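You operate a simulated robot arm through the tools that you are given. There is no shell and no other tool. Be economical: measure what you need, move in short steps, check, and stop when the job is done.

You run a simulated two-armed robot. Do the job below in one go: nothing can be reset, and whatever is moved stays where it is left.

## Task
Wipe up the spill on the grill end of the table with the tea towel and put it back.

Only the result counts: the job must be done as asked and must still hold three seconds after the hand-in. Knocking over, shifting, dropping, spilling or breaking anything else fails it. Flat cloth is picked up by pressing the open fingertips on it (5 to 10 N) and closing them slowly along it; thin cloth reads only 2 to 8 mm in the jaws.

## Robot
Two 7-joint arms with two-finger grippers on one trunk, on a base that drives. Base frame: it is fixed to the floor where the robot stands at the start and does not move with it; the origin is under the middle of the robot, x ahead of it, y to its left, z up; the surface under the hand at the start is at about z = 0.72. Units: m, rad, N and s.
The left shoulder is at the start at [0.027, 0.175, 1.336], the right one opposite. With the tool pointing down near the work surface each hand reaches from about 0.1 to 0.74 m from the robot's upright axis, wherever it stands, measured 20 degrees to its own side. Payload 2.94 kg a hand.
The tool frame of a hand sits at the grasp point between the pads (the TCP): z along the fingers, y along the line on which they close. The tips reach 0.03 m beyond it. The gripper opens to 0.138 m. The gripper's body begins 0.109 m behind the TCP.
Orientation is that of the tool frame in the base frame, as a unit quaternion [w, x, y, z]. With the fingers straight down and closing along the base's y, the tool's x points along the base's -x, its y along +y and its z along -z.

## Interface
- The arms move only by the tool servo_tool. It takes "left_increments", "right_increments" or both (then of equal length, played together; a hand with none holds still); each is one flat list of numbers, 7 for each row, row after row: the shift along the tool's x, y, z in units of 100 mm (1.0 is 100 mm), then the turn, a rotation vector about the tool's x, y, z in units of 60 degrees (1.0 is 60 degrees), then the finger opening in m, from 0 to 0.138. In form: [x, y, z, wx, wy, wz, fingers, x, y, z, wx, wy, wz, fingers, ...]. A call has 1 to 12 rows; each row is the pose to reach, as a shift and turn from the pose commanded when the call began, along the tool's axes at that moment. A call with a number of a shift or a turn outside -1 to 1 is refused whole. Each row takes 0.2 s and may step no farther than 0.05 m and 0.15 rad from the row before; otherwise, or with a gripper value out of range, the whole call is refused. Where a pose cannot be reached the arm comes as near as it can. A force on the tool above 40 N (or 10 N above the force at the start of the call, whichever is more), or a blocked arm, ends the call early, and 0.2 s more pass. Each finger halts on what it meets, pressing with about 27 N; the grip force reading is that of the motor and also rises with nothing between the fingers. The clock runs only during rows and for 0.2 s after the last one: add rows that repeat a pose to give the fingers time. The reply holds the time, the measured pose of the TCP, the force on the tool along the base axes, the opening and the grip force, in the units named above and with some noise, with the torque about the TCP (base axes, N m) and any sound that the robot's microphone picked up, and new pictures: "views" is both (left out), scene, wrist or none (wrist: the cameras of the hands that moved).
- Cameras (640 x 400 px; columns grow to the right, rows downward): "scene" is now at [0.0586, -0.0295, 1.7993]; the picture's right is [-0.42, -0.91, -0.00], its down [-0.76, 0.36, -0.55] and it looks along [0.50, -0.23, -0.84] (base axes); focal length 279 px, centre (320, 200). "left" rides on the left gripper at [0.071, -0.019, -0.146] in its tool frame; the picture's right is [0.26, 0.96, 0.00], its down [-0.85, 0.23, -0.48] and it looks along [-0.46, 0.13, 0.88] (tool axes); focal length 280 px, centre (320, 200). "right" rides on the right gripper at [0.071, 0.019, -0.146] in its tool frame; the picture's right is [-0.26, 0.97, 0.00], its down [-0.85, -0.23, -0.48] and it looks along [-0.46, -0.12, 0.88] (tool axes); focal length 280 px, centre (320, 200). There is no depth. A picture from a camera that has moved, and an enlarged one, comes with that camera's place and axes in the base frame and with its lens.
- lift_body(by): slides the trunk up (or, below 0, down) by that many m; the arms and the scene camera ride with it, the base frame stays. It gives what a move gives, with no picture.
- roll_base(legs): drives the robot by 1 to 6 legs, each [ahead, turn to the left] in m and rad, along the robot's own axes; the way and the turn of a leg run together, so that a leg with both is an arc; at most 1.5 m and 3.142 rad a leg. The arms and the cameras ride along, it lands a little off, and it stops where it bumps. It gives what a move gives, and a new picture of the scene camera.
- pan_tilt(pan, tilt): turns the head with the scene camera to pan (to the left, within 2.094 rad either way) and tilt (down, from -0.506 to 1.204), counted from straight ahead of the robot. It gives what a move gives, and a new picture of the scene camera.
- inspect(camera, box): a new picture of the part [left, top, right, bottom] of that camera's present view, enlarged. It takes no simulated time.
- close_job(): hands the job in; it is judged then, once.

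Go step by step. Nothing tells you exact positions but the pictures and the camera data: compare them with the known pose of the tool, close in by small moves and look again before you grip or let go. The budget is 120 turns and 260 pictures, counting those below and the enlarged ones. Unless the task says otherwise, let go and move clear before handing in, and close with one line.

The tools are called after "Emit:" as name(argument=value, ...) on one line, values as JSON. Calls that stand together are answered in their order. servo_tool: Moves the arms, as the interface text tells. Its arguments: {"type":"object","properties":{"left_increments":{"type":"array","items":{"type":"number"}},"right_increments":{"type":"array","items":{"type":"number"}},"views":{"type":"string","enum":["both","scene","wrist","none"]}},"required":[]} The other tools are called the same way: lift_body (by) slides the trunk up or down; roll_base (legs) drives the base; pan_tilt (pan, tilt) turns the head that bears the scene camera; inspect (camera, box) takes an enlarged picture of a part of a camera's view; close_job () hands the job in.

At the start:

```text
t: 0.0
left_ee_pos: [0.6301, 0.0665, 0.9556]
left_tcp_rot: [0.0, 0.0, 1.0, 0.0]
left_contact_force: [0.8, -0.6, 0.3]
left_moment: [-0.04, -0.01, -0.02]
left_grip_width: 0.1382
left_grasp_force: 0.0
right_ee_pos: [0.3413, -0.2644, 0.9782]
right_tcp_rot: [-0.001, 0.0, 1.0, 0.0]
right_contact_force: [-0.8, 0.1, 0.4]
right_moment: [0.0, 0.01, -0.05]
right_grip_width: 0.138
right_grasp_force: 0.0
trunk travel left (down, up): [-0.507, 0.227]
robot x, y, heading: [-0.0006, -0.0008, 0.0]
head pan, tilt: [-0.438, 0.991]
```

scene: 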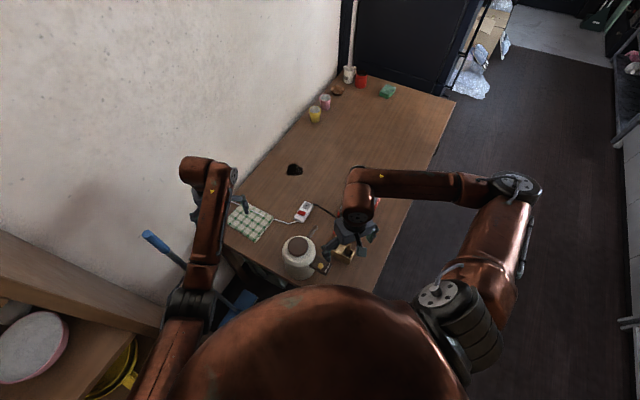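
right: 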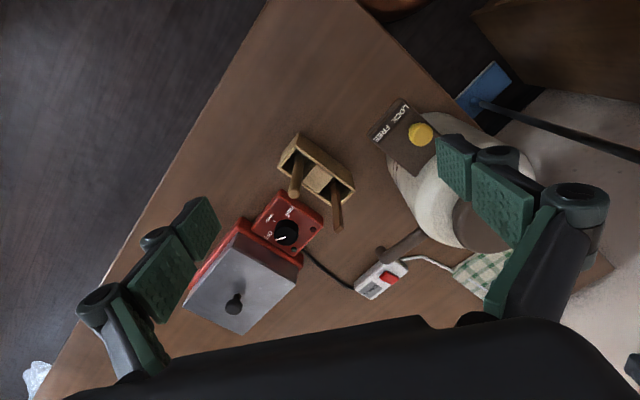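
left: 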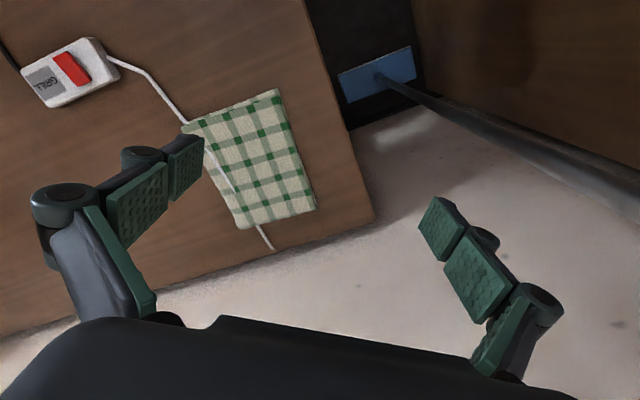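

I see a table with a tea towel (with a white cord crossing it), a grill switch, a pot and a grill. I'll look closer to find the spill and how the cord lies.

Emit:
inspect(camera="scene", box=[200, 140, 420, 300])

Emit:
inspect(camera="left", box=[0, 0, 400, 260])

Emit:
inspect(camera="right", box=[140, 80, 540, 340])

Emit:
inspect(camera="scene", box=[280, 50, 480, 190])

```text
2.50 times, centred on (310, 220) of scene
camera zoom: at [0.0586, -0.0295, 1.7993], right [-0.42, -0.91, 0.0], down [-0.76, 0.36, -0.55], along [0.5, -0.23, -0.84], focal length 697 px, centre (345, 150)
```

zoom: 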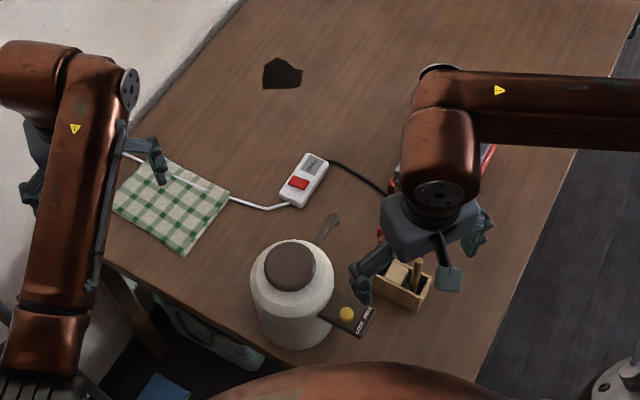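

```text
1.54 times, centred on (200, 130) of left
camera zoom: at [0.559, 0.0461, 1.1015], right [-0.26, 0.96, 0.0], down [0.85, 0.23, 0.48], along [0.46, 0.13, -0.88], focal length 431 px, centre (505, 308)
```

zoom: 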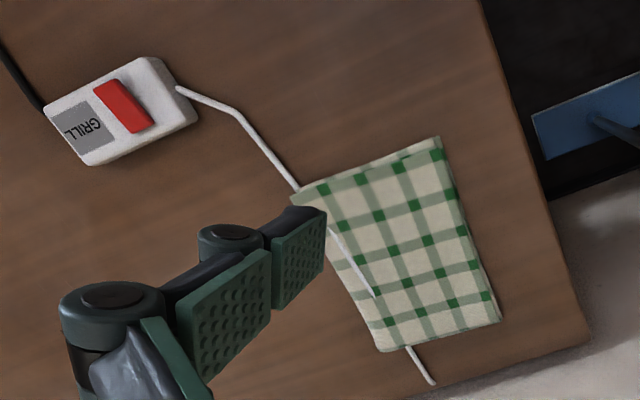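

```text
1.54 times, centred on (340, 210) of right
camera zoom: at [0.2707, -0.2449, 1.1254], right [0.26, 0.97, 0.0], down [0.85, -0.23, 0.48], along [0.46, -0.12, -0.88], focal length 431 px, centre (289, 185)
```

zoom: 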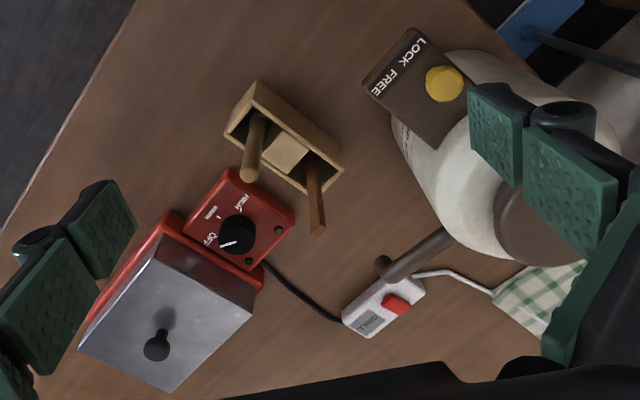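

```text
2.86 times, centred on (380, 120) of scene
camera zoom: at [0.0586, -0.0295, 1.7993], right [-0.42, -0.91, 0.0], down [-0.76, 0.36, -0.55], along [0.5, -0.23, -0.84], focal length 797 px, centre (149, 429)
```

zoom: 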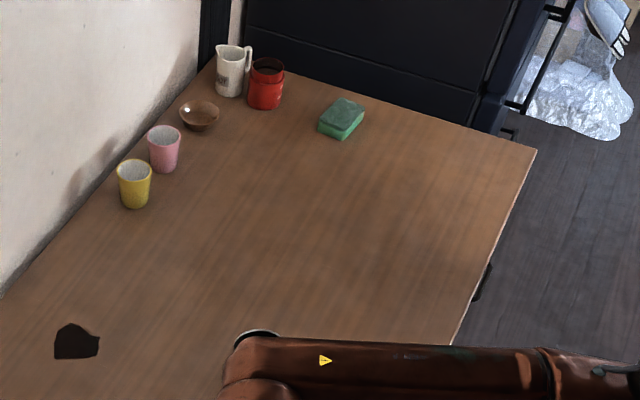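

Emit:
servo_tool(left_increments=[0, 0, -0.4, 0, 0, 0, 0.138, 0, -0.3, -0.8, 0, 0, 0, 0.138, 0, -0.7, -0.8, 0, 0, 0, 0.138, 0, -1, -0.8, 0, 0, 0, 0.138], views="both")

```text
t: 0.8
left_ee_pos: [0.6414, 0.028, 1.0297]
left_tcp_rot: [0.001, 0.007, 1.0, -0.006]
left_contact_force: [2.0, 1.8, 0.4]
left_moment: [-0.16, 0.11, -0.02]
left_grip_width: 0.1374
left_grasp_force: 0.0
right_ee_pos: [0.3602, -0.2804, 0.9874]
right_tcp_rot: [0.02, 0.017, 0.999, -0.037]
right_contact_force: [1.7, -2.9, -3.0]
right_moment: [0.28, 0.28, -0.02]
right_grip_width: 0.1378
right_grasp_force: 0.1
trunk travel left (down, up): [-0.507, 0.227]
robot x, y, heading: [0.0071, -0.0003, -0.036]
head pan, tilt: [-0.438, 0.991]
stopped in row 3 (right hand): the arm was blocked; the commanded pose is now the measured one
camera scene: at [0.0744, -0.1793, 1.7978], right [-0.46, -0.89, -0.07], down [-0.75, 0.43, -0.51], along [0.48, -0.18, -0.86], focal length 279 px, centre (320, 200)
camera left: at [0.5698, 0.0098, 1.176], right [-0.25, 0.97, -0.01], down [0.85, 0.22, 0.47], along [0.46, 0.11, -0.88], focal length 280 px, centre (320, 200)
```

scene: 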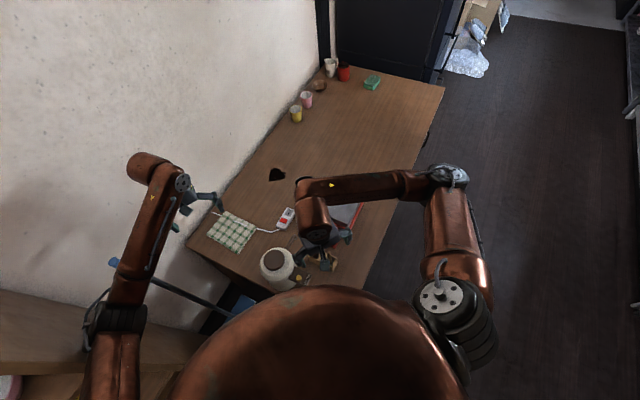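
left: 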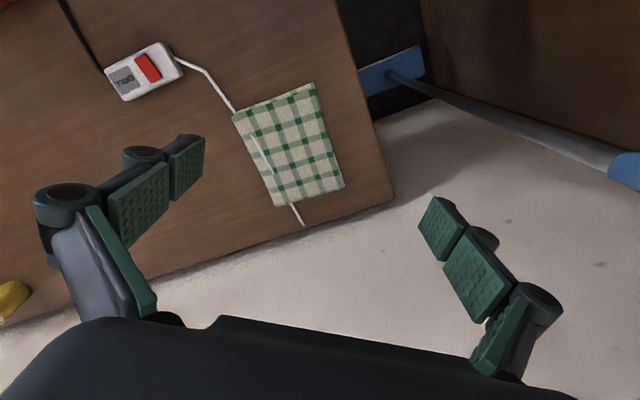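

The robot seems to have leaned and the right arm reports blocked; I'll hold still one step and look again.

Emit:
servo_tool(left_increments=[0, 0, 0, 0, 0, 0, 0.138], views="scene")

```text
t: 1.1
left_ee_pos: [0.6887, -0.0425, 1.0229]
left_tcp_rot: [0.003, 0.122, 0.991, -0.062]
left_contact_force: [-4.5, -8.2, -0.1]
left_moment: [0.95, -0.42, 0.04]
left_grip_width: 0.1379
left_grasp_force: 0.0
right_ee_pos: [0.3577, -0.3343, 1.0026]
right_tcp_rot: [0.021, 0.15, 0.98, -0.131]
right_contact_force: [3.0, -0.7, -4.0]
right_moment: [-0.04, 0.52, -0.05]
right_grip_width: 0.1372
right_grasp_force: 0.1
trunk travel left (down, up): [-0.507, 0.227]
robot x, y, heading: [0.0431, -0.0274, -0.386]
head pan, tilt: [-0.438, 0.991]
stopped in row 1 (left hand): the arm was blocked; the commanded pose is now the measured one
camera scene: at [0.0602, -0.1836, 1.7997], right [-0.73, -0.68, -0.05], down [-0.56, 0.65, -0.52], along [0.39, -0.35, -0.85], focal length 279 px, centre (320, 200)
```

scene: 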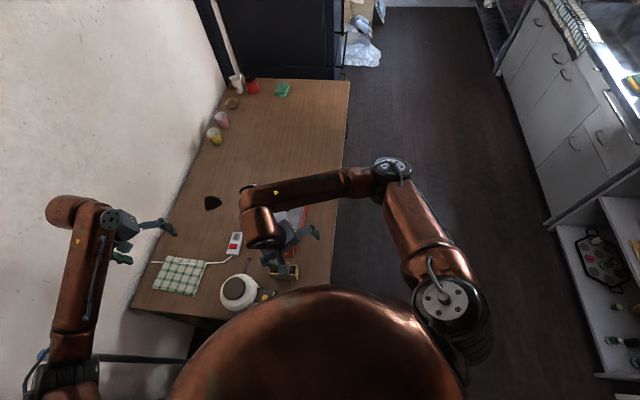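

The robot was turned by some contact; I'll look around without advancing time.

Emit:
inspect(camera="left", box=[0, 0, 640, 400])

Emit:
inspect(camera="right", box=[0, 0, 640, 400])

Emit:
inspect(camera="scene", box=[0, 160, 384, 400])

```text
1.00 times, centred on (320, 200) of left (not enlarged: the box is as wide or as high as the picture)
camera zoom: at [0.6171, -0.0265, 1.1681], right [-0.02, 0.99, -0.12], down [0.88, 0.08, 0.46], along [0.47, -0.1, -0.88], focal length 280 px, centre (320, 200)
```

zoom: 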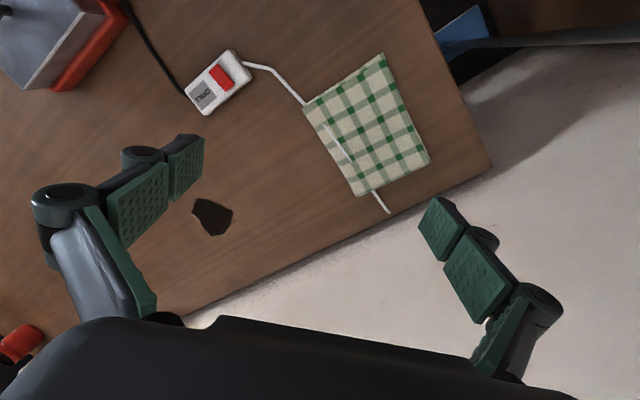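

```text
1.00 times, centred on (320, 200) of right (not enlarged: the box is as wide or as high as the picture)
camera zoom: at [0.2939, -0.2584, 1.1339], right [0.54, 0.81, -0.22], down [0.74, -0.33, 0.58], along [0.4, -0.48, -0.78], focal length 280 px, centre (320, 200)
```

zoom: 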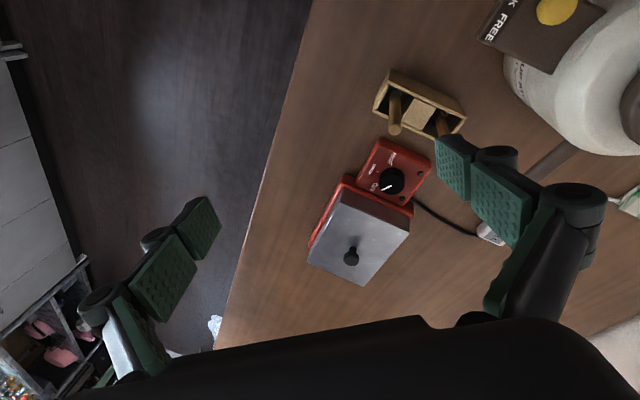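

```text
1.67 times, centred on (192, 280) of scene
camera zoom: at [0.0602, -0.1836, 1.7997], right [-0.73, -0.68, -0.05], down [-0.56, 0.65, -0.52], along [0.39, -0.35, -0.85], focal length 465 px, centre (533, 67)
```

zoom: 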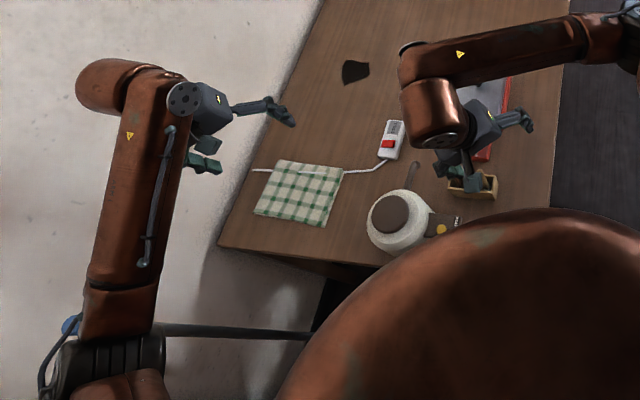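

The left wrist has run against the wall and pushed the robot round. I'll draw the left hand away from the wall.

Emit:
servo_tool(left_increments=[0.25, -0.3, 0, 0, 0, 0, 0.138, 0.45, -0.6, 0, 0, 0, 0, 0.138], views="scene")

```text
t: 1.4
left_ee_pos: [0.7425, -0.0161, 0.9643]
left_tcp_rot: [-0.041, 0.12, 0.988, -0.093]
left_contact_force: [-2.2, 4.2, -1.6]
left_moment: [-0.49, -0.27, 0.12]
left_grip_width: 0.1371
left_grasp_force: 0.1
right_ee_pos: [0.4189, -0.2807, 0.9858]
right_tcp_rot: [-0.019, 0.146, 0.978, -0.15]
right_contact_force: [8.6, -25.6, -3.2]
right_moment: [2.95, 0.98, -0.71]
right_grip_width: 0.1373
right_grasp_force: 0.1
trunk travel left (down, up): [-0.507, 0.227]
robot x, y, heading: [0.0174, -0.0614, -0.757]
head pan, tilt: [-0.438, 0.991]
stopped in row 1 (left hand): the arm was blocked; the commanded pose is now the measured one
camera scene: at [0.1584, -0.1539, 1.8036], right [-0.93, -0.37, 0.06], down [-0.34, 0.79, -0.51], along [0.14, -0.5, -0.86], focal length 279 px, centre (320, 200)
```

scene: 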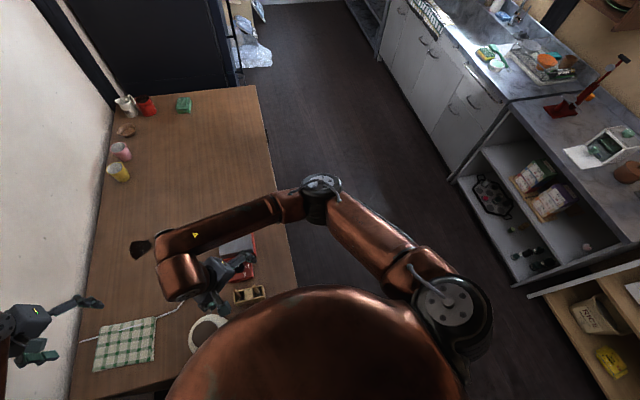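

The base keeps yawing and the right hand now feels a force; I check the right hand's surroundings before acting.

Emit:
inspect(camera="right", box=[0, 0, 640, 400])

Emit:
inspect(camera="left", box=[0, 0, 640, 400])

Emit:
inspect(camera="scene", box=[0, 190, 336, 400])

```text
1.00 times, centred on (320, 200) of right (not enlarged: the box is as wide or as high as the picture)
camera zoom: at [0.3685, -0.2005, 1.1194], right [0.52, 0.81, -0.29], down [0.79, -0.32, 0.53], along [0.33, -0.5, -0.8], focal length 280 px, centre (320, 200)
```

zoom: 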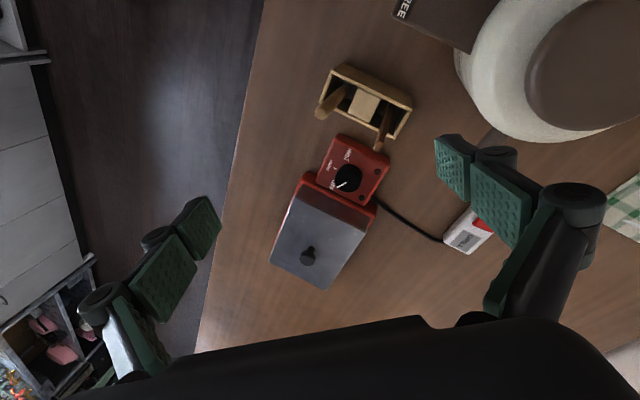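

```text
1.00 times, centred on (320, 200) of left (not enlarged: the box is as wide or as high as the picture)
camera zoom: at [0.685, 0.0073, 1.115], right [-0.03, 0.99, -0.17], down [0.92, 0.09, 0.37], along [0.38, -0.14, -0.91], focal length 280 px, centre (320, 200)
```

zoom: 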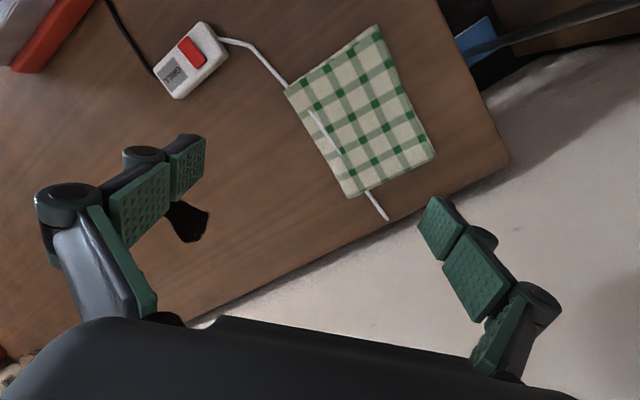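

```text
1.90 times, centred on (168, 295) of scene
camera zoom: at [0.1584, -0.1539, 1.8036], right [-0.93, -0.37, 0.06], down [-0.34, 0.79, -0.51], along [0.14, -0.5, -0.86], focal length 531 px, centre (610, 19)
```

zoom: 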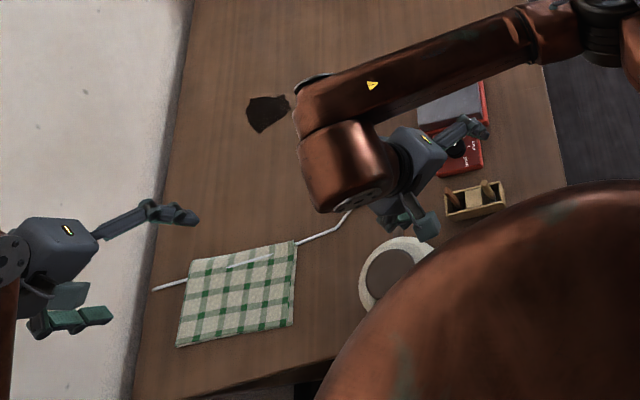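

The body keeps swinging even though the hands hold; I'll try an idle base command to make the base brake.

Emit:
roll_base(legs=[[0, 0]])

```text
t: 2.2
left_ee_pos: [0.5534, -0.0909, 1.0427]
left_tcp_rot: [0.021, 0.258, 0.959, -0.115]
left_contact_force: [2.9, -2.2, 2.5]
left_moment: [0.27, 0.41, -0.12]
left_grip_width: 0.1374
left_grasp_force: 0.2
right_ee_pos: [0.2253, -0.2824, 0.9911]
right_tcp_rot: [0.056, 0.193, 0.956, -0.213]
right_contact_force: [62.5, -19.4, -115.1]
right_moment: [-11.19, -2.31, -6.05]
right_grip_width: 0.1379
right_grasp_force: 0.0
trunk travel left (down, up): [-0.507, 0.227]
robot x, y, heading: [-0.0513, -0.0765, -1.29]
head pan, tilt: [-0.438, 0.991]
stopped in leg 1: the robot was blocked; the commanded pose is now the measured one
camera scene: at [-0.009, -0.289, 1.8024], right [-0.99, 0.15, 0.04], down [0.12, 0.87, -0.48], along [-0.11, -0.47, -0.88], focal length 279 px, centre (320, 200)
```

scene: 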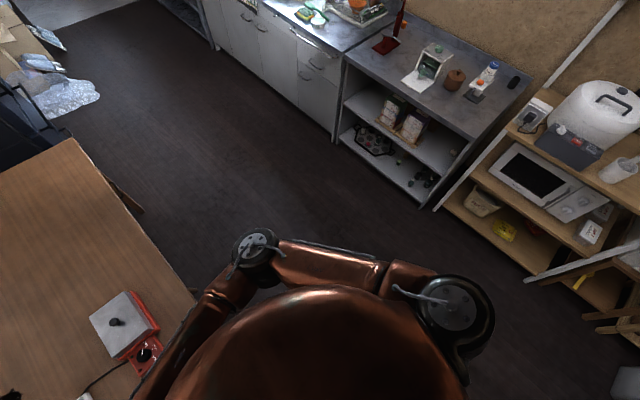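

The base is still turning, slower now. I'll look toward the table with the head, which also shows whether it has settled.

Emit:
pan_tilt(pan=0.9, tilt=0.99)

```text
t: 3.6
left_ee_pos: [0.4927, -0.024, 1.0518]
left_tcp_rot: [0.047, 0.212, 0.967, -0.134]
left_contact_force: [0.6, -0.7, -0.4]
left_moment: [0.13, -0.01, -0.04]
left_grip_width: 0.138
left_grasp_force: 0.1
right_ee_pos: [0.1418, -0.1949, 1.0302]
right_tcp_rot: [0.088, 0.103, 0.973, -0.185]
right_contact_force: [-2.5, 0.2, -0.6]
right_moment: [0.04, -0.16, 0.06]
right_grip_width: 0.138
right_grasp_force: 0.0
trunk travel left (down, up): [-0.507, 0.227]
robot x, y, heading: [-0.0708, -0.0386, -1.003]
head pan, tilt: [0.901, 0.99]
camera scene: at [-0.1424, -0.1307, 1.8051], right [-0.1, -0.99, -0.06], down [-0.79, 0.11, -0.61], along [0.61, -0.01, -0.79], focal length 279 px, centre (320, 200)
```

scene: 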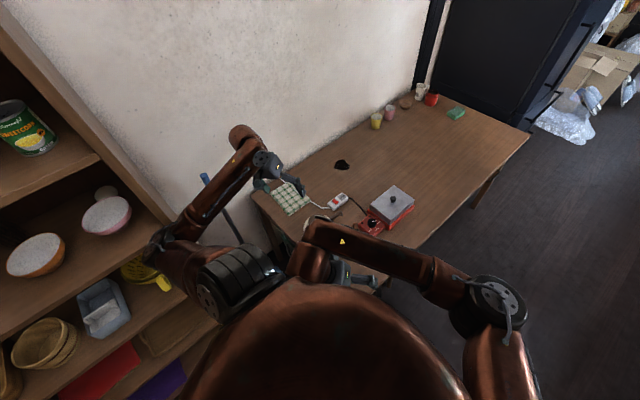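

The robot settled, heading −1.0. Now check that nothing was disturbed.

Emit:
inspect(camera="scene", box=[130, 110, 450, 310])

Emit:
inspect(camera="right", box=[0, 0, 640, 400])

Emit:
inspect(camera="left", box=[0, 0, 640, 400])

```text
2.00 times, centred on (290, 210) of scene
camera zoom: at [-0.1424, -0.1307, 1.8051], right [-0.1, -0.99, -0.06], down [-0.79, 0.11, -0.61], along [0.61, -0.01, -0.79], focal length 558 px, centre (380, 180)
```

zoom: 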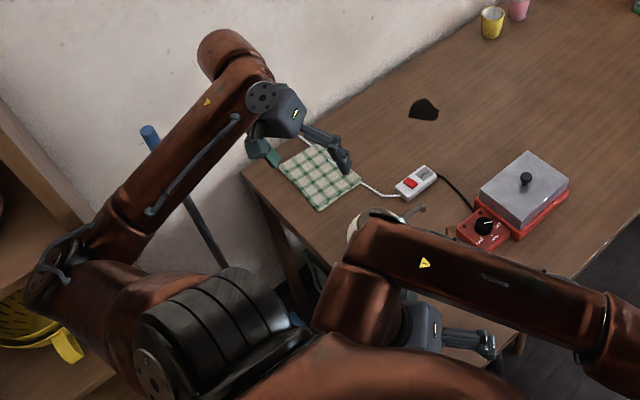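

```text
1.00 times, centred on (320, 200) of right (not enlarged: the box is as wide or as high as the picture)
camera zoom: at [0.0581, -0.1109, 1.1435], right [0.48, 0.83, -0.28], down [0.7, -0.17, 0.69], along [0.53, -0.52, -0.67], focal length 280 px, centre (320, 200)
```

zoom: 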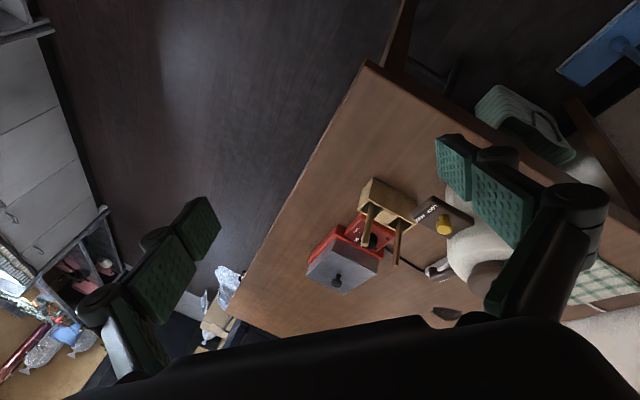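

```text
1.00 times, centred on (320, 200) of left (not enlarged: the box is as wide or as high as the picture)
camera zoom: at [0.4146, 0.027, 1.1866], right [0.17, 0.95, -0.27], down [0.85, 0.0, 0.53], along [0.5, -0.32, -0.8], focal length 280 px, centre (320, 200)
```

zoom: 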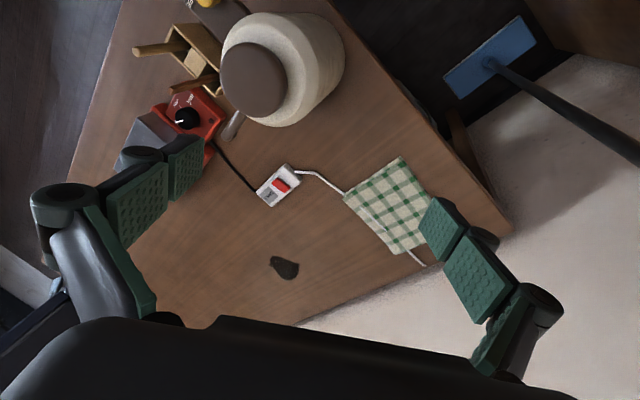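

Nothing looks disturbed: towel, kettle, grill, spill (≈(0.91,−0.30)) are as before. The left elbow must have hit the shelf corner; I'll use the left arm reaching forward, and first take the right hand out to the open side.

Emit:
servo_tool(right_increments=[0.24, -0.3, 0.06, 0, 0, 0.1, 0.138, 0.48, -0.6, 0.12, 0, 0, 0.2, 0.138, 0.7, -0.9, 0.18, 0, 0, 0.3, 0.138], views="none")

```text
t: 4.0
left_ee_pos: [0.5227, -0.0167, 1.0447]
left_tcp_rot: [0.06, 0.221, 0.959, -0.167]
left_contact_force: [0.4, 1.9, -1.0]
left_moment: [-0.2, 0.05, 0.02]
left_grip_width: 0.138
left_grasp_force: 0.1
right_ee_pos: [0.141, -0.157, 1.0274]
right_tcp_rot: [0.084, 0.048, 0.976, -0.196]
right_contact_force: [2.0, -2.6, 0.2]
right_moment: [0.28, 0.13, 0.0]
right_grip_width: 0.1379
right_grasp_force: 0.1
trunk travel left (down, up): [-0.507, 0.227]
robot x, y, heading: [-0.0814, -0.0196, -0.933]
head pan, tilt: [0.901, 0.99]
stopped in row 1 (left hand): the arm was blocked; the commanded pose is now the measured one
```

The left arm is still touching something. I'll look left at it.

Emit:
pan_tilt(pan=1.6, tilt=0.9)

```text
t: 5.0
left_ee_pos: [0.5307, -0.0153, 1.0378]
left_tcp_rot: [0.056, 0.221, 0.96, -0.166]
left_contact_force: [1.0, -0.6, 0.6]
left_moment: [0.0, 0.01, -0.01]
left_grip_width: 0.1381
left_grasp_force: 0.1
right_ee_pos: [0.1526, -0.1578, 1.0263]
right_tcp_rot: [0.085, 0.047, 0.976, -0.197]
right_contact_force: [0.3, -0.2, -0.2]
right_moment: [0.02, 0.03, -0.01]
right_grip_width: 0.1379
right_grasp_force: 0.1
trunk travel left (down, up): [-0.507, 0.227]
robot x, y, heading: [-0.0713, -0.0376, -0.984]
head pan, tilt: [1.6, 0.901]
camera scene: at [-0.152, -0.0849, 1.8144], right [0.57, -0.82, 0.0], down [-0.59, -0.42, -0.69], along [0.57, 0.4, -0.72], focal length 279 px, centre (320, 200)
```

scene: 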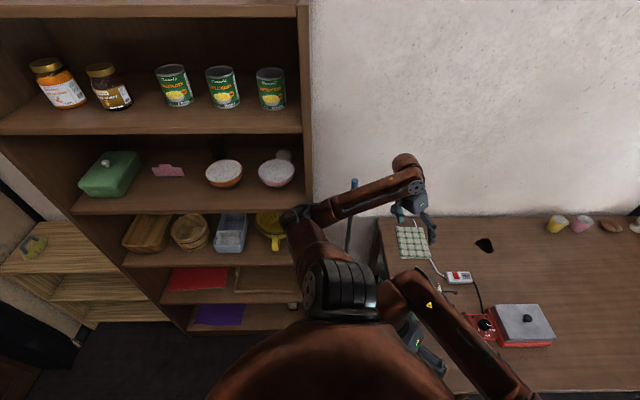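

The left elbow is pressed against the shelf edge, making the robot lean. I'll ease the robot forward, parallel to the wall, to free the elbow.

Emit:
roll_base(legs=[[0.07, 0]])

```text
t: 5.8
left_ee_pos: [0.5787, -0.012, 1.0324]
left_tcp_rot: [0.087, 0.254, 0.932, -0.243]
left_contact_force: [0.0, -0.6, -1.3]
left_moment: [-0.01, 0.0, -0.04]
left_grip_width: 0.138
left_grasp_force: 0.0
right_ee_pos: [0.1874, -0.1066, 1.028]
right_tcp_rot: [0.069, -0.056, 0.971, -0.22]
right_contact_force: [7.8, -8.3, 3.7]
right_moment: [0.67, 0.68, -0.07]
right_grip_width: 0.1379
right_grasp_force: 0.0
trunk travel left (down, up): [-0.507, 0.227]
robot x, y, heading: [-0.089, -0.0196, -0.884]
head pan, tilt: [1.6, 0.901]
stopped in leg 1: the robot was blocked; the commanded pose is now the measured one
camera scene: at [-0.1767, -0.0965, 1.8143], right [0.66, -0.75, 0.0], down [-0.54, -0.47, -0.7], along [0.53, 0.46, -0.71], focal length 279 px, centre (320, 200)
```

scene: 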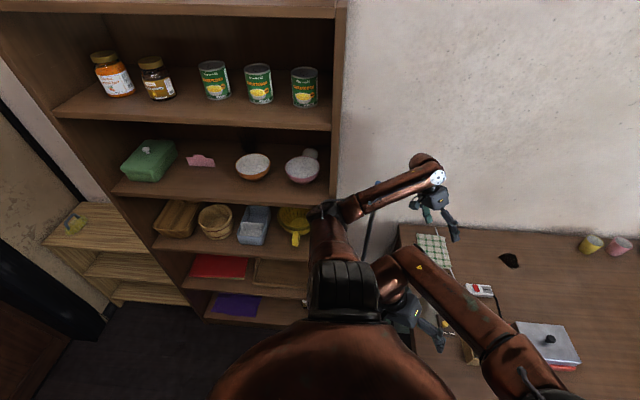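

Still jammed. Turning right should swing the left arm away from both wall and shelf.

Emit:
roll_base(legs=[[0, -0.3]])

```text
t: 6.5
left_ee_pos: [0.6084, -0.0314, 1.0736]
left_tcp_rot: [0.121, 0.316, 0.878, -0.338]
left_contact_force: [0.7, 2.0, -0.8]
left_moment: [-0.25, 0.06, -0.07]
left_grip_width: 0.1379
left_grasp_force: 0.0
right_ee_pos: [0.218, -0.0957, 1.0203]
right_tcp_rot: [0.041, -0.112, 0.961, -0.247]
right_contact_force: [1.0, -1.5, -1.0]
right_moment: [0.11, 0.08, -0.06]
right_grip_width: 0.1378
right_grasp_force: 0.0
trunk travel left (down, up): [-0.507, 0.227]
robot x, y, heading: [-0.1191, 0.009, -0.73]
head pan, tilt: [1.6, 0.901]
stopped in leg 1: the robot was blocked; the commanded pose is now the measured one
camera scene: at [-0.2096, -0.0933, 1.8132], right [0.77, -0.64, 0.0], down [-0.45, -0.54, -0.71], along [0.46, 0.54, -0.7], focal length 279 px, centre (320, 200)
```

scene: 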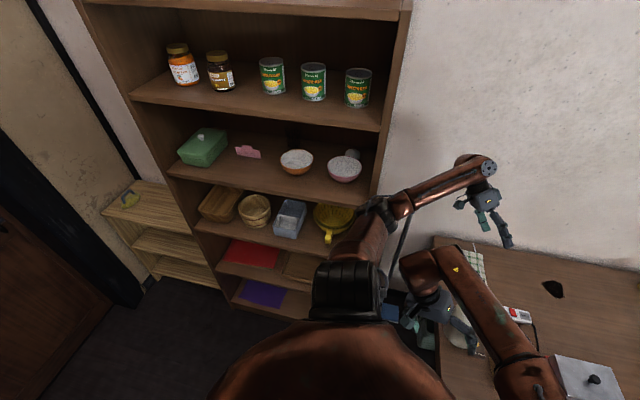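

The left wrist bulge is on the wall and the elbow near the shelf end, wedged. I'll pull the left hand slowly away from the wall.

Emit:
servo_tool(left_increments=[0.06, -0.14, 0.07, 0, 0, 0, 0.138, 0.11, -0.28, 0.13, 0, 0, 0, 0.138, 0.17, -0.42, 0.2, 0, 0, 0, 0.138, 0.22, -0.57, 0.27, 0, 0, 0, 0.138, 0.28, -0.71, 0.33, 0, 0, 0, 0.138, 0.33, -0.85, 0.4, 0, 0, 0, 0.138], views="scene")

```text
t: 6.8
left_ee_pos: [0.6423, -0.067, 1.1141]
left_tcp_rot: [0.131, 0.376, 0.831, -0.39]
left_contact_force: [-3.2, -0.1, -2.5]
left_moment: [-0.14, -0.23, 0.31]
left_grip_width: 0.1378
left_grasp_force: 0.0
right_ee_pos: [0.2543, -0.1322, 1.023]
right_tcp_rot: [-0.004, -0.061, 0.958, -0.28]
right_contact_force: [-3.8, -1.6, -0.4]
right_moment: [0.4, -0.38, 0.19]
right_grip_width: 0.138
right_grasp_force: 0.1
trunk travel left (down, up): [-0.507, 0.227]
robot x, y, heading: [-0.1123, 0.007, -0.745]
head pan, tilt: [1.6, 0.901]
stopped in row 1 (left hand): the arm was blocked; the commanded pose is now the measured one
camera scene: at [-0.186, -0.0618, 1.8158], right [0.75, -0.66, 0.0], down [-0.47, -0.54, -0.69], along [0.46, 0.52, -0.72], focal length 279 px, centre (320, 200)
```

scene: 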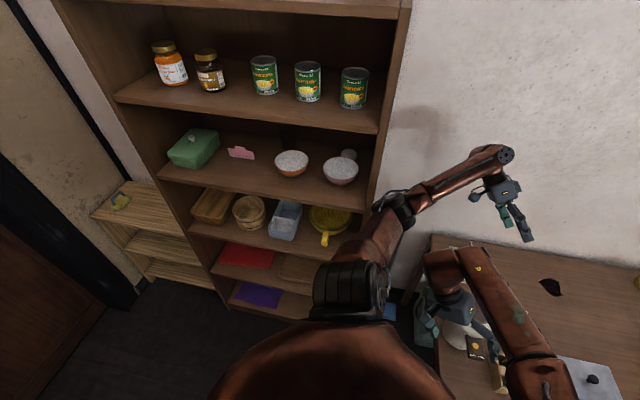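

Emit:
pan_tilt(pan=1.1, tilt=1.0)

Emit:
inspect(camera="scene", box=[120, 80, 440, 280])

```text
t: 7.8
left_ee_pos: [0.7317, -0.0187, 1.0051]
left_tcp_rot: [0.07, 0.272, 0.866, -0.413]
left_contact_force: [1.5, 1.7, -4.2]
left_moment: [-0.58, 0.25, -0.14]
left_grip_width: 0.1379
left_grasp_force: 0.1
right_ee_pos: [0.3251, -0.126, 0.9802]
right_tcp_rot: [-0.036, -0.006, 0.96, -0.278]
right_contact_force: [-34.8, 6.4, -29.4]
right_moment: [-2.78, -2.63, 3.43]
right_grip_width: 0.1384
right_grasp_force: 0.1
trunk travel left (down, up): [-0.507, 0.227]
robot x, y, heading: [-0.1116, -0.0025, -0.778]
head pan, tilt: [1.1, 1.0]
camera scene: at [0.0885, -0.1379, 1.8042], right [0.31, -0.94, -0.11], down [-0.84, -0.22, -0.5], along [0.45, 0.25, -0.86], focal length 279 px, centre (320, 200)
```

scene: 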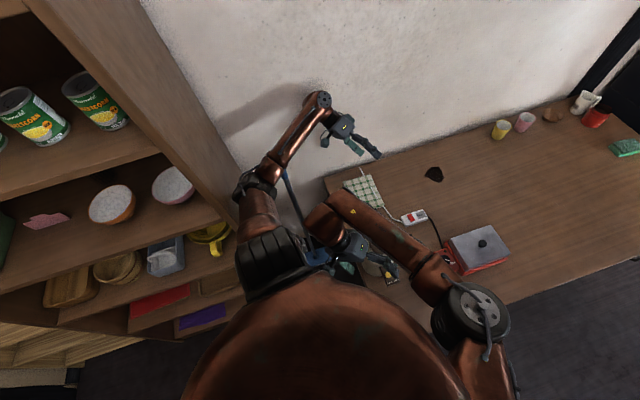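

```text
2.00 times, centred on (280, 180) of scene
camera zoom: at [0.0885, -0.1379, 1.8042], right [0.31, -0.94, -0.11], down [-0.84, -0.22, -0.5], along [0.45, 0.25, -0.86], focal length 558 px, centre (400, 240)
```

zoom: 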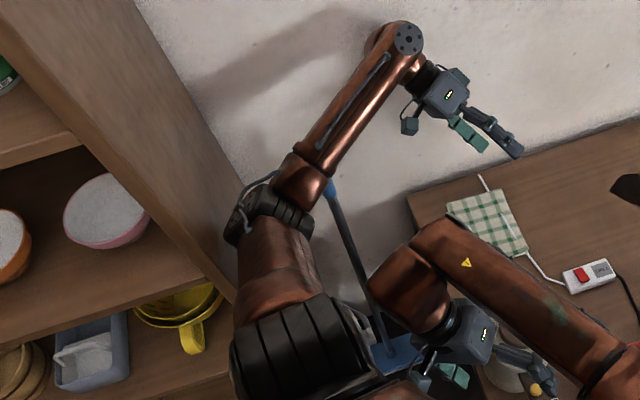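

Emit:
inspect(camera="right", box=[0, 0, 640, 400])

Emit:
inspect(camera="scene", box=[300, 200, 460, 300])

```text
1.00 times, centred on (320, 200) of right (not enlarged: the box is as wide or as high as the picture)
camera zoom: at [0.2633, -0.0307, 1.0996], right [0.23, 0.81, -0.53], down [0.88, 0.05, 0.46], along [0.4, -0.58, -0.71], focal length 280 px, centre (320, 200)
```

zoom: 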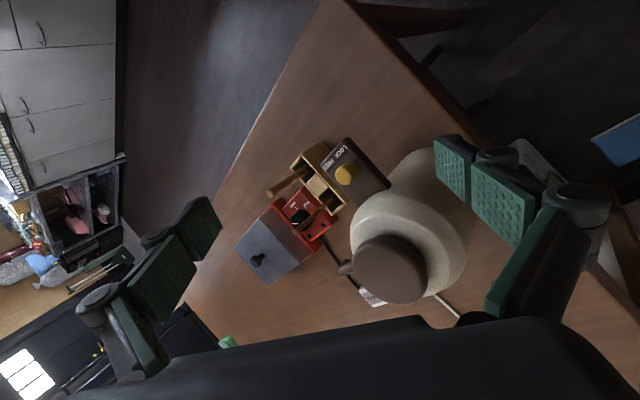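

```text
4.00 times, centred on (380, 250) of scene
camera zoom: at [0.0885, -0.1379, 1.8042], right [0.31, -0.94, -0.11], down [-0.84, -0.22, -0.5], along [0.45, 0.25, -0.86], focal length 1116 px, centre (80, 0)
```

zoom: 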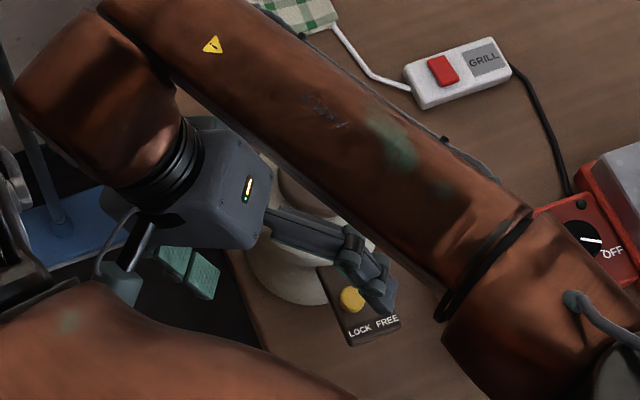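

The kettle still stands. The left elbow is by the shelf panel; I raise the right hand a bit and pull the left hand forward/away at once.

Emit:
servo_tool(right_increments=[0, 0, -0.3, 0, 0, 0, 0.138, 0, 0, -0.6, 0, 0, 0, 0.138, 0, 0, -0.6, 0, 0, 0, 0.138], views="scene")

```text
t: 8.0
left_ee_pos: [0.6931, -0.1125, 1.0082]
left_tcp_rot: [0.031, 0.342, 0.811, -0.474]
left_contact_force: [0.7, -4.1, -5.8]
left_moment: [-0.42, 0.25, -0.23]
left_grip_width: 0.1366
left_grasp_force: 0.2
right_ee_pos: [0.2595, -0.1758, 0.9549]
right_tcp_rot: [-0.068, -0.001, 0.97, -0.233]
right_contact_force: [-27.6, 34.0, -4.2]
right_moment: [-2.3, -2.14, 3.3]
right_grip_width: 0.1365
right_grasp_force: 0.0
right hand out of reach, approached as far as the arm can: row 1
trunk travel left (down, up): [-0.507, 0.227]
robot x, y, heading: [-0.0966, -0.0072, -0.985]
head pan, tilt: [1.1, 1.0]
stopped in row 1 (right hand): the force on the tool passed its limit at 113 N (the readings are from after the stop); the commanded pose is now the measured one
camera scene: at [0.1319, -0.2026, 1.7969], right [0.1, -0.99, -0.13], down [-0.88, -0.03, -0.47], along [0.46, 0.16, -0.87], focal length 279 px, centre (320, 200)
```

scene: 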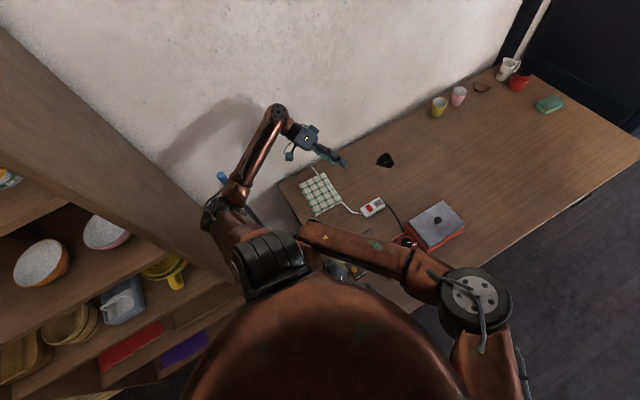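

The arm has come free of the shelf panel as the robot turned right. I continue turning right to bring both hands into free space.

Emit:
roll_base(legs=[[0, -0.3]])

```text
t: 8.7
left_ee_pos: [0.5663, 0.0557, 1.0729]
left_tcp_rot: [0.118, 0.32, 0.784, -0.519]
left_contact_force: [0.3, -0.4, 3.4]
left_moment: [0.46, -0.02, -0.04]
left_grip_width: 0.1377
left_grasp_force: 0.0
right_ee_pos: [0.2546, -0.2887, 0.954]
right_tcp_rot: [0.027, 0.07, 0.945, -0.318]
right_contact_force: [-2.6, 1.0, -1.4]
right_moment: [-0.14, -0.22, 0.15]
right_grip_width: 0.1378
right_grasp_force: 0.0
trunk travel left (down, up): [-0.507, 0.227]
robot x, y, heading: [-0.027, -0.045, -1.158]
head pan, tilt: [1.1, 1.0]
stopped in leg 1: the force on the tool passed its limit at 121 N (the readings are from after the stop); the commanded pose is now the measured one
camera scene: at [0.1387, -0.2714, 1.7995], right [-0.06, -0.99, -0.12], down [-0.87, 0.12, -0.48], along [0.49, 0.08, -0.87], focal length 279 px, centre (320, 200)
```

scene: 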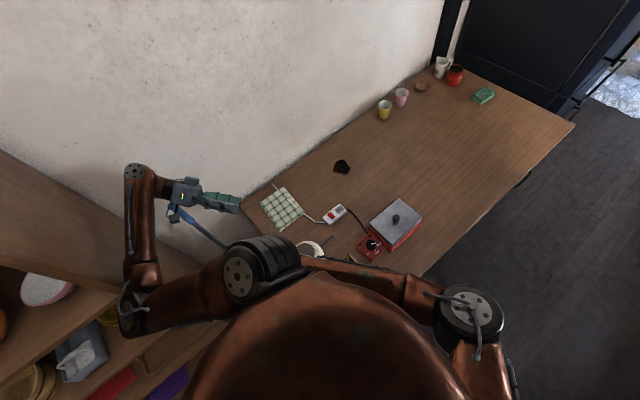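

Emit:
inspect(camera="right", box=[0, 0, 640, 400])

Emit:
inspect(camera="left", box=[0, 0, 640, 400])

Emit:
inspect(camera="scene", box=[0, 140, 384, 380])

```text
1.00 times, centred on (320, 200) of right (not enlarged: the box is as wide or as high as the picture)
camera zoom: at [0.1867, -0.1779, 1.0532], right [0.4, 0.73, -0.55], down [0.8, 0.01, 0.6], along [0.44, -0.68, -0.58], focal length 280 px, centre (320, 200)
```

zoom: 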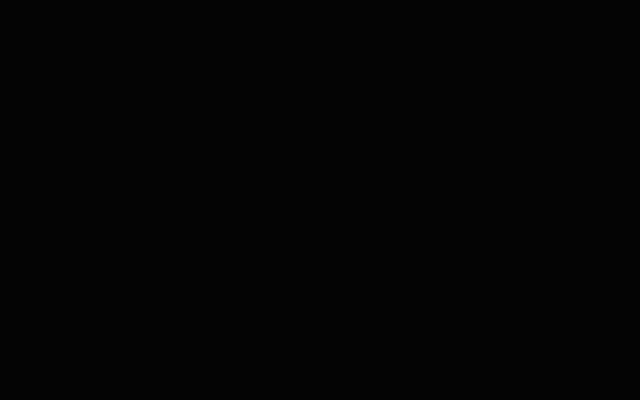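

```text
1.00 times, centred on (320, 200) of left (not enlarged: the box is as wide or as high as the picture)
camera zoom: at [0.5221, 0.2061, 1.1151], right [0.4, 0.35, -0.85], down [0.87, 0.16, 0.47], along [0.3, -0.92, -0.24], focal length 280 px, centre (320, 200)
```

zoom: 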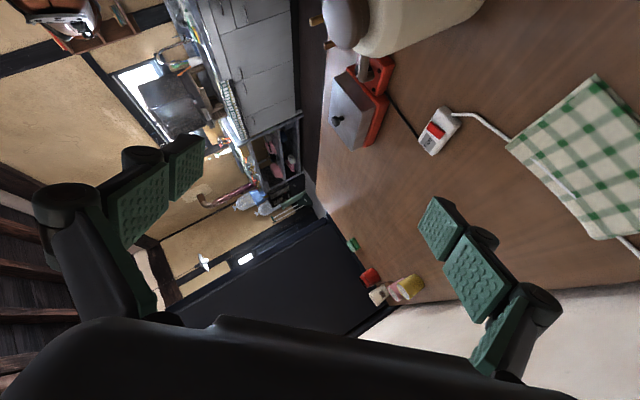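

```text
1.67 times, centred on (192, 260) of scene
camera zoom: at [0.1387, -0.2714, 1.7995], right [-0.06, -0.99, -0.12], down [-0.87, 0.12, -0.48], along [0.49, 0.08, -0.87], focal length 465 px, centre (533, 100)
```

zoom: 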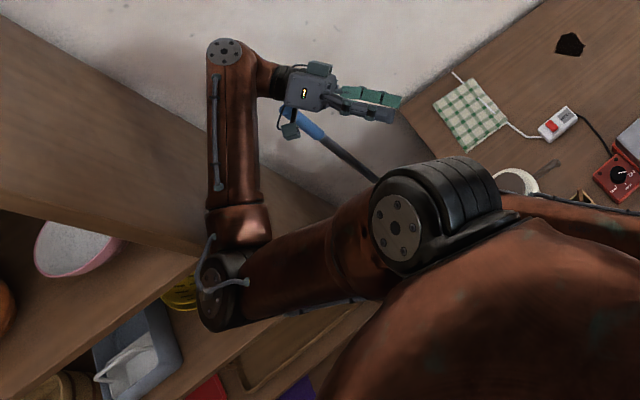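

The right wrist is jammed against the robot's own leaning torso and the left arm is folded against the shelf. I'll move the right hand out to its side and the left hand forward, together.

Emit:
servo_tool(right_increments=[0.13, -0.25, 0.02, 0, 0, 0, 0.138, 0.27, -0.5, 0.04, 0, 0, 0, 0.138, 0.4, -0.75, 0.06, 0, 0, 0, 0.138, 0.55, -1, 0.08, 0, 0, 0, 0.138], left_increments=[-0.2, 0.03, 0.18, 0, 0, 0, 0.138, -0.4, 0.06, 0.36, 0, 0, 0, 0.138, -0.6, 0.1, 0.54, 0, 0, 0, 0.138, -0.8, 0.14, 0.71, 0, 0, 0, 0.138], views="scene")

```text
t: 9.0
left_ee_pos: [0.5487, 0.0642, 1.0922]
left_tcp_rot: [0.13, 0.366, 0.745, -0.543]
left_contact_force: [4.2, -2.9, 1.7]
left_moment: [0.32, 0.12, -0.63]
left_grip_width: 0.1377
left_grasp_force: 0.1
right_ee_pos: [0.2254, -0.3342, 0.9607]
right_tcp_rot: [0.0, 0.208, 0.916, -0.344]
right_contact_force: [4.6, -1.7, 0.4]
right_moment: [0.21, 0.4, -0.32]
right_grip_width: 0.1375
right_grasp_force: 0.0
trunk travel left (down, up): [-0.507, 0.227]
robot x, y, heading: [-0.0194, -0.0407, -1.317]
head pan, tilt: [1.1, 1.0]
stopped in row 1 (left hand): the arm was blocked; the commanded pose is now the measured one
camera scene: at [0.1365, -0.2833, 1.7995], right [-0.22, -0.97, -0.12], down [-0.85, 0.25, -0.47], along [0.48, 0.0, -0.88], focal length 279 px, centre (320, 200)
```

scene: 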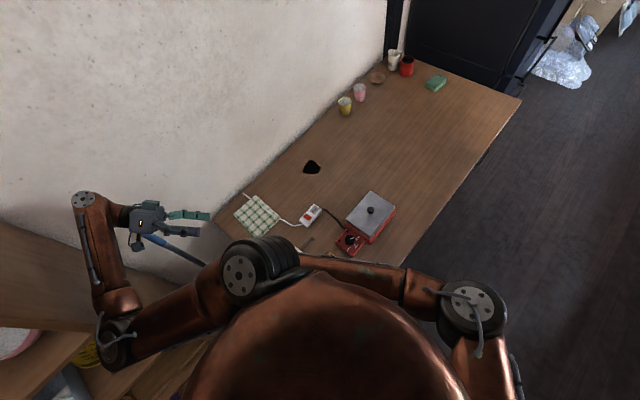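

Emit:
roll_base(legs=[[0, -0.5]])

```text
t: 9.7
left_ee_pos: [0.5733, 0.1337, 1.1075]
left_tcp_rot: [0.23, 0.462, 0.688, -0.509]
left_contact_force: [-0.8, -0.1, -0.9]
left_moment: [-0.07, 0.03, 0.08]
left_grip_width: 0.138
left_grasp_force: 0.1
right_ee_pos: [0.1782, -0.3242, 0.9654]
right_tcp_rot: [0.027, 0.35, 0.87, -0.345]
right_contact_force: [-0.1, 0.3, -0.4]
right_moment: [-0.07, 0.0, 0.04]
right_grip_width: 0.138
right_grasp_force: 0.1
trunk travel left (down, up): [-0.507, 0.227]
robot x, y, heading: [-0.0183, -0.0213, -1.413]
head pan, tilt: [1.1, 1.0]
stopped in leg 1: the robot was blocked; the commanded pose is now the measured one
camera scene: at [0.0791, -0.2551, 1.8022], right [-0.31, -0.94, -0.11], down [-0.81, 0.32, -0.49], along [0.5, -0.06, -0.86], focal length 279 px, centre (320, 200)
```

scene: 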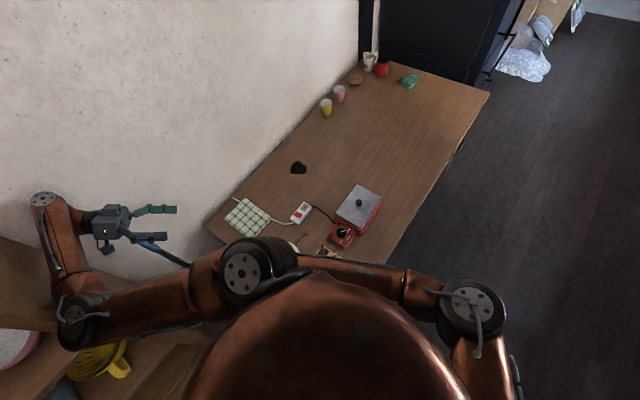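

Emit:
inspect(camera="right", box=[0, 0, 640, 400])

Emit:
inspect(camera="scene", box=[0, 180, 260, 400])

Emit:
inspect(camera="scene", box=[200, 180, 520, 380])

```text
1.00 times, centred on (320, 200) of right (not enlarged: the box is as wide or as high as the picture)
camera zoom: at [0.164, -0.1823, 1.045], right [0.8, 0.34, -0.49], down [0.59, -0.33, 0.74], along [0.1, -0.88, -0.46], focal length 280 px, centre (320, 200)
```

zoom: 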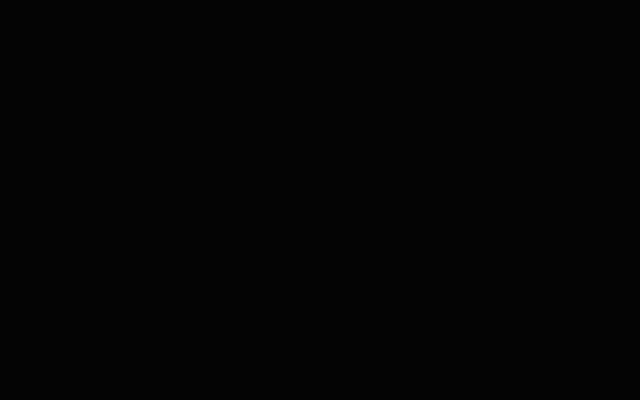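

```text
1.82 times, centred on (130, 290) of scene
camera zoom: at [0.0791, -0.2551, 1.8022], right [-0.31, -0.94, -0.11], down [-0.81, 0.32, -0.49], along [0.5, -0.06, -0.86], focal length 507 px, centre (666, 36)
```

zoom: 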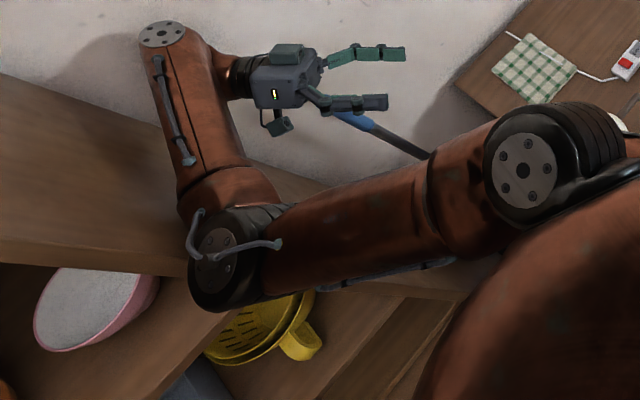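

```text
2.00 times, centred on (360, 280) of scene
camera zoom: at [0.0791, -0.2551, 1.8022], right [-0.31, -0.94, -0.11], down [-0.81, 0.32, -0.49], along [0.5, -0.06, -0.86], focal length 558 px, centre (240, 40)
```

zoom: 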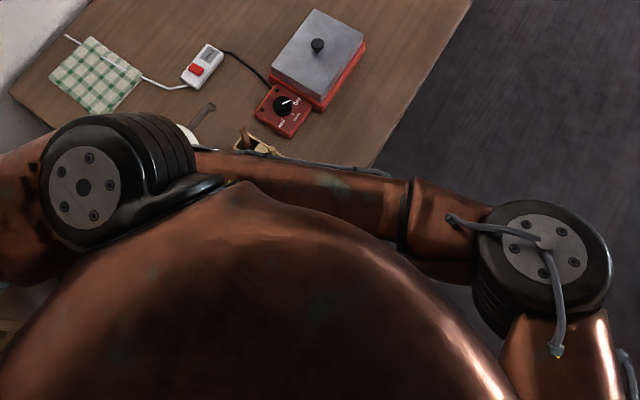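

I'll untangle the right hand first: outward and forward from the torso, in the free area.

Emit:
servo_tool(right_increments=[-0.04, -0.32, 0.17, 0, 0, 0, 0.138, -0.08, -0.64, 0.35, 0, 0, 0, 0.138, -0.13, -0.97, 0.52, 0, 0, 0, 0.138], views="scene")

```text
t: 10.1
left_ee_pos: [0.581, 0.1284, 1.097]
left_tcp_rot: [0.285, 0.51, 0.638, -0.502]
left_contact_force: [-3.3, -6.6, -6.9]
left_moment: [-0.68, 0.0, 0.17]
left_grip_width: 0.1378
left_grasp_force: 0.0
right_ee_pos: [0.1306, -0.3231, 0.9746]
right_tcp_rot: [0.032, 0.423, 0.83, -0.363]
right_contact_force: [-0.4, -0.5, 2.3]
right_moment: [0.2, -0.07, 0.0]
right_grip_width: 0.1372
right_grasp_force: 0.0
trunk travel left (down, up): [-0.507, 0.227]
robot x, y, heading: [-0.018, -0.0187, -1.423]
head pan, tilt: [1.1, 1.0]
stopped in row 1 (left hand): the arm was blocked; the commanded pose is now the measured one
camera scene: at [0.032, -0.242, 1.8012], right [-0.32, -0.94, -0.11], down [-0.79, 0.33, -0.51], along [0.52, -0.07, -0.85], focal length 279 px, centre (320, 200)
```

scene: 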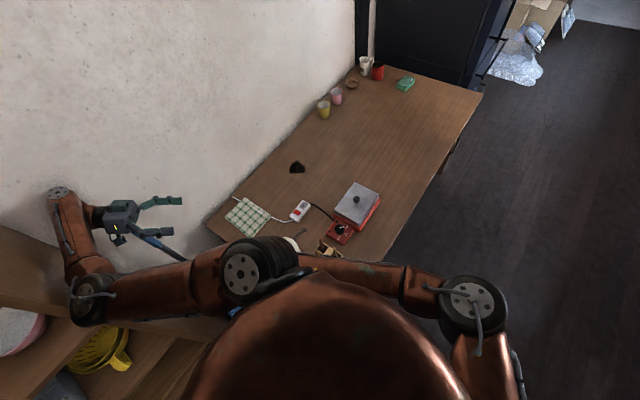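

The left arm is wedged in the corner of wall and shelf end, pushing the robot toward −y. Driving forward (−y) a little should relieve it.

Emit:
roll_base(legs=[[0.08, -0.1]])

```text
t: 10.8
left_ee_pos: [0.5916, 0.047, 1.1056]
left_tcp_rot: [0.264, 0.69, 0.475, -0.478]
left_contact_force: [-1.0, -3.4, -1.0]
left_moment: [0.23, -0.1, -0.09]
left_grip_width: 0.1377
left_grasp_force: 0.1
right_ee_pos: [0.0374, -0.3436, 1.0243]
right_tcp_rot: [0.044, 0.524, 0.747, -0.407]
right_contact_force: [-2.8, 1.7, -0.4]
right_moment: [-0.07, -0.24, 0.29]
right_grip_width: 0.1377
right_grasp_force: 0.0
trunk travel left (down, up): [-0.507, 0.227]
robot x, y, heading: [-0.0168, -0.0719, -1.614]
head pan, tilt: [1.1, 1.0]
stopped in leg 1: the robot was blocked; the commanded pose is now the measured one
camera scene: at [-0.1555, -0.0824, 1.8058], right [-0.49, -0.87, -0.05], down [-0.67, 0.41, -0.62], along [0.56, -0.27, -0.78], focal length 279 px, centre (320, 200)
```

scene: 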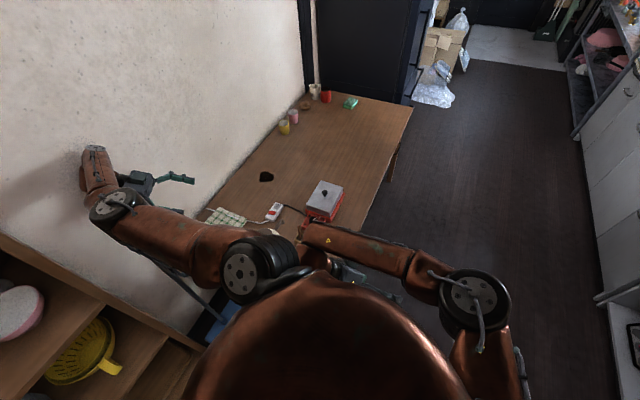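

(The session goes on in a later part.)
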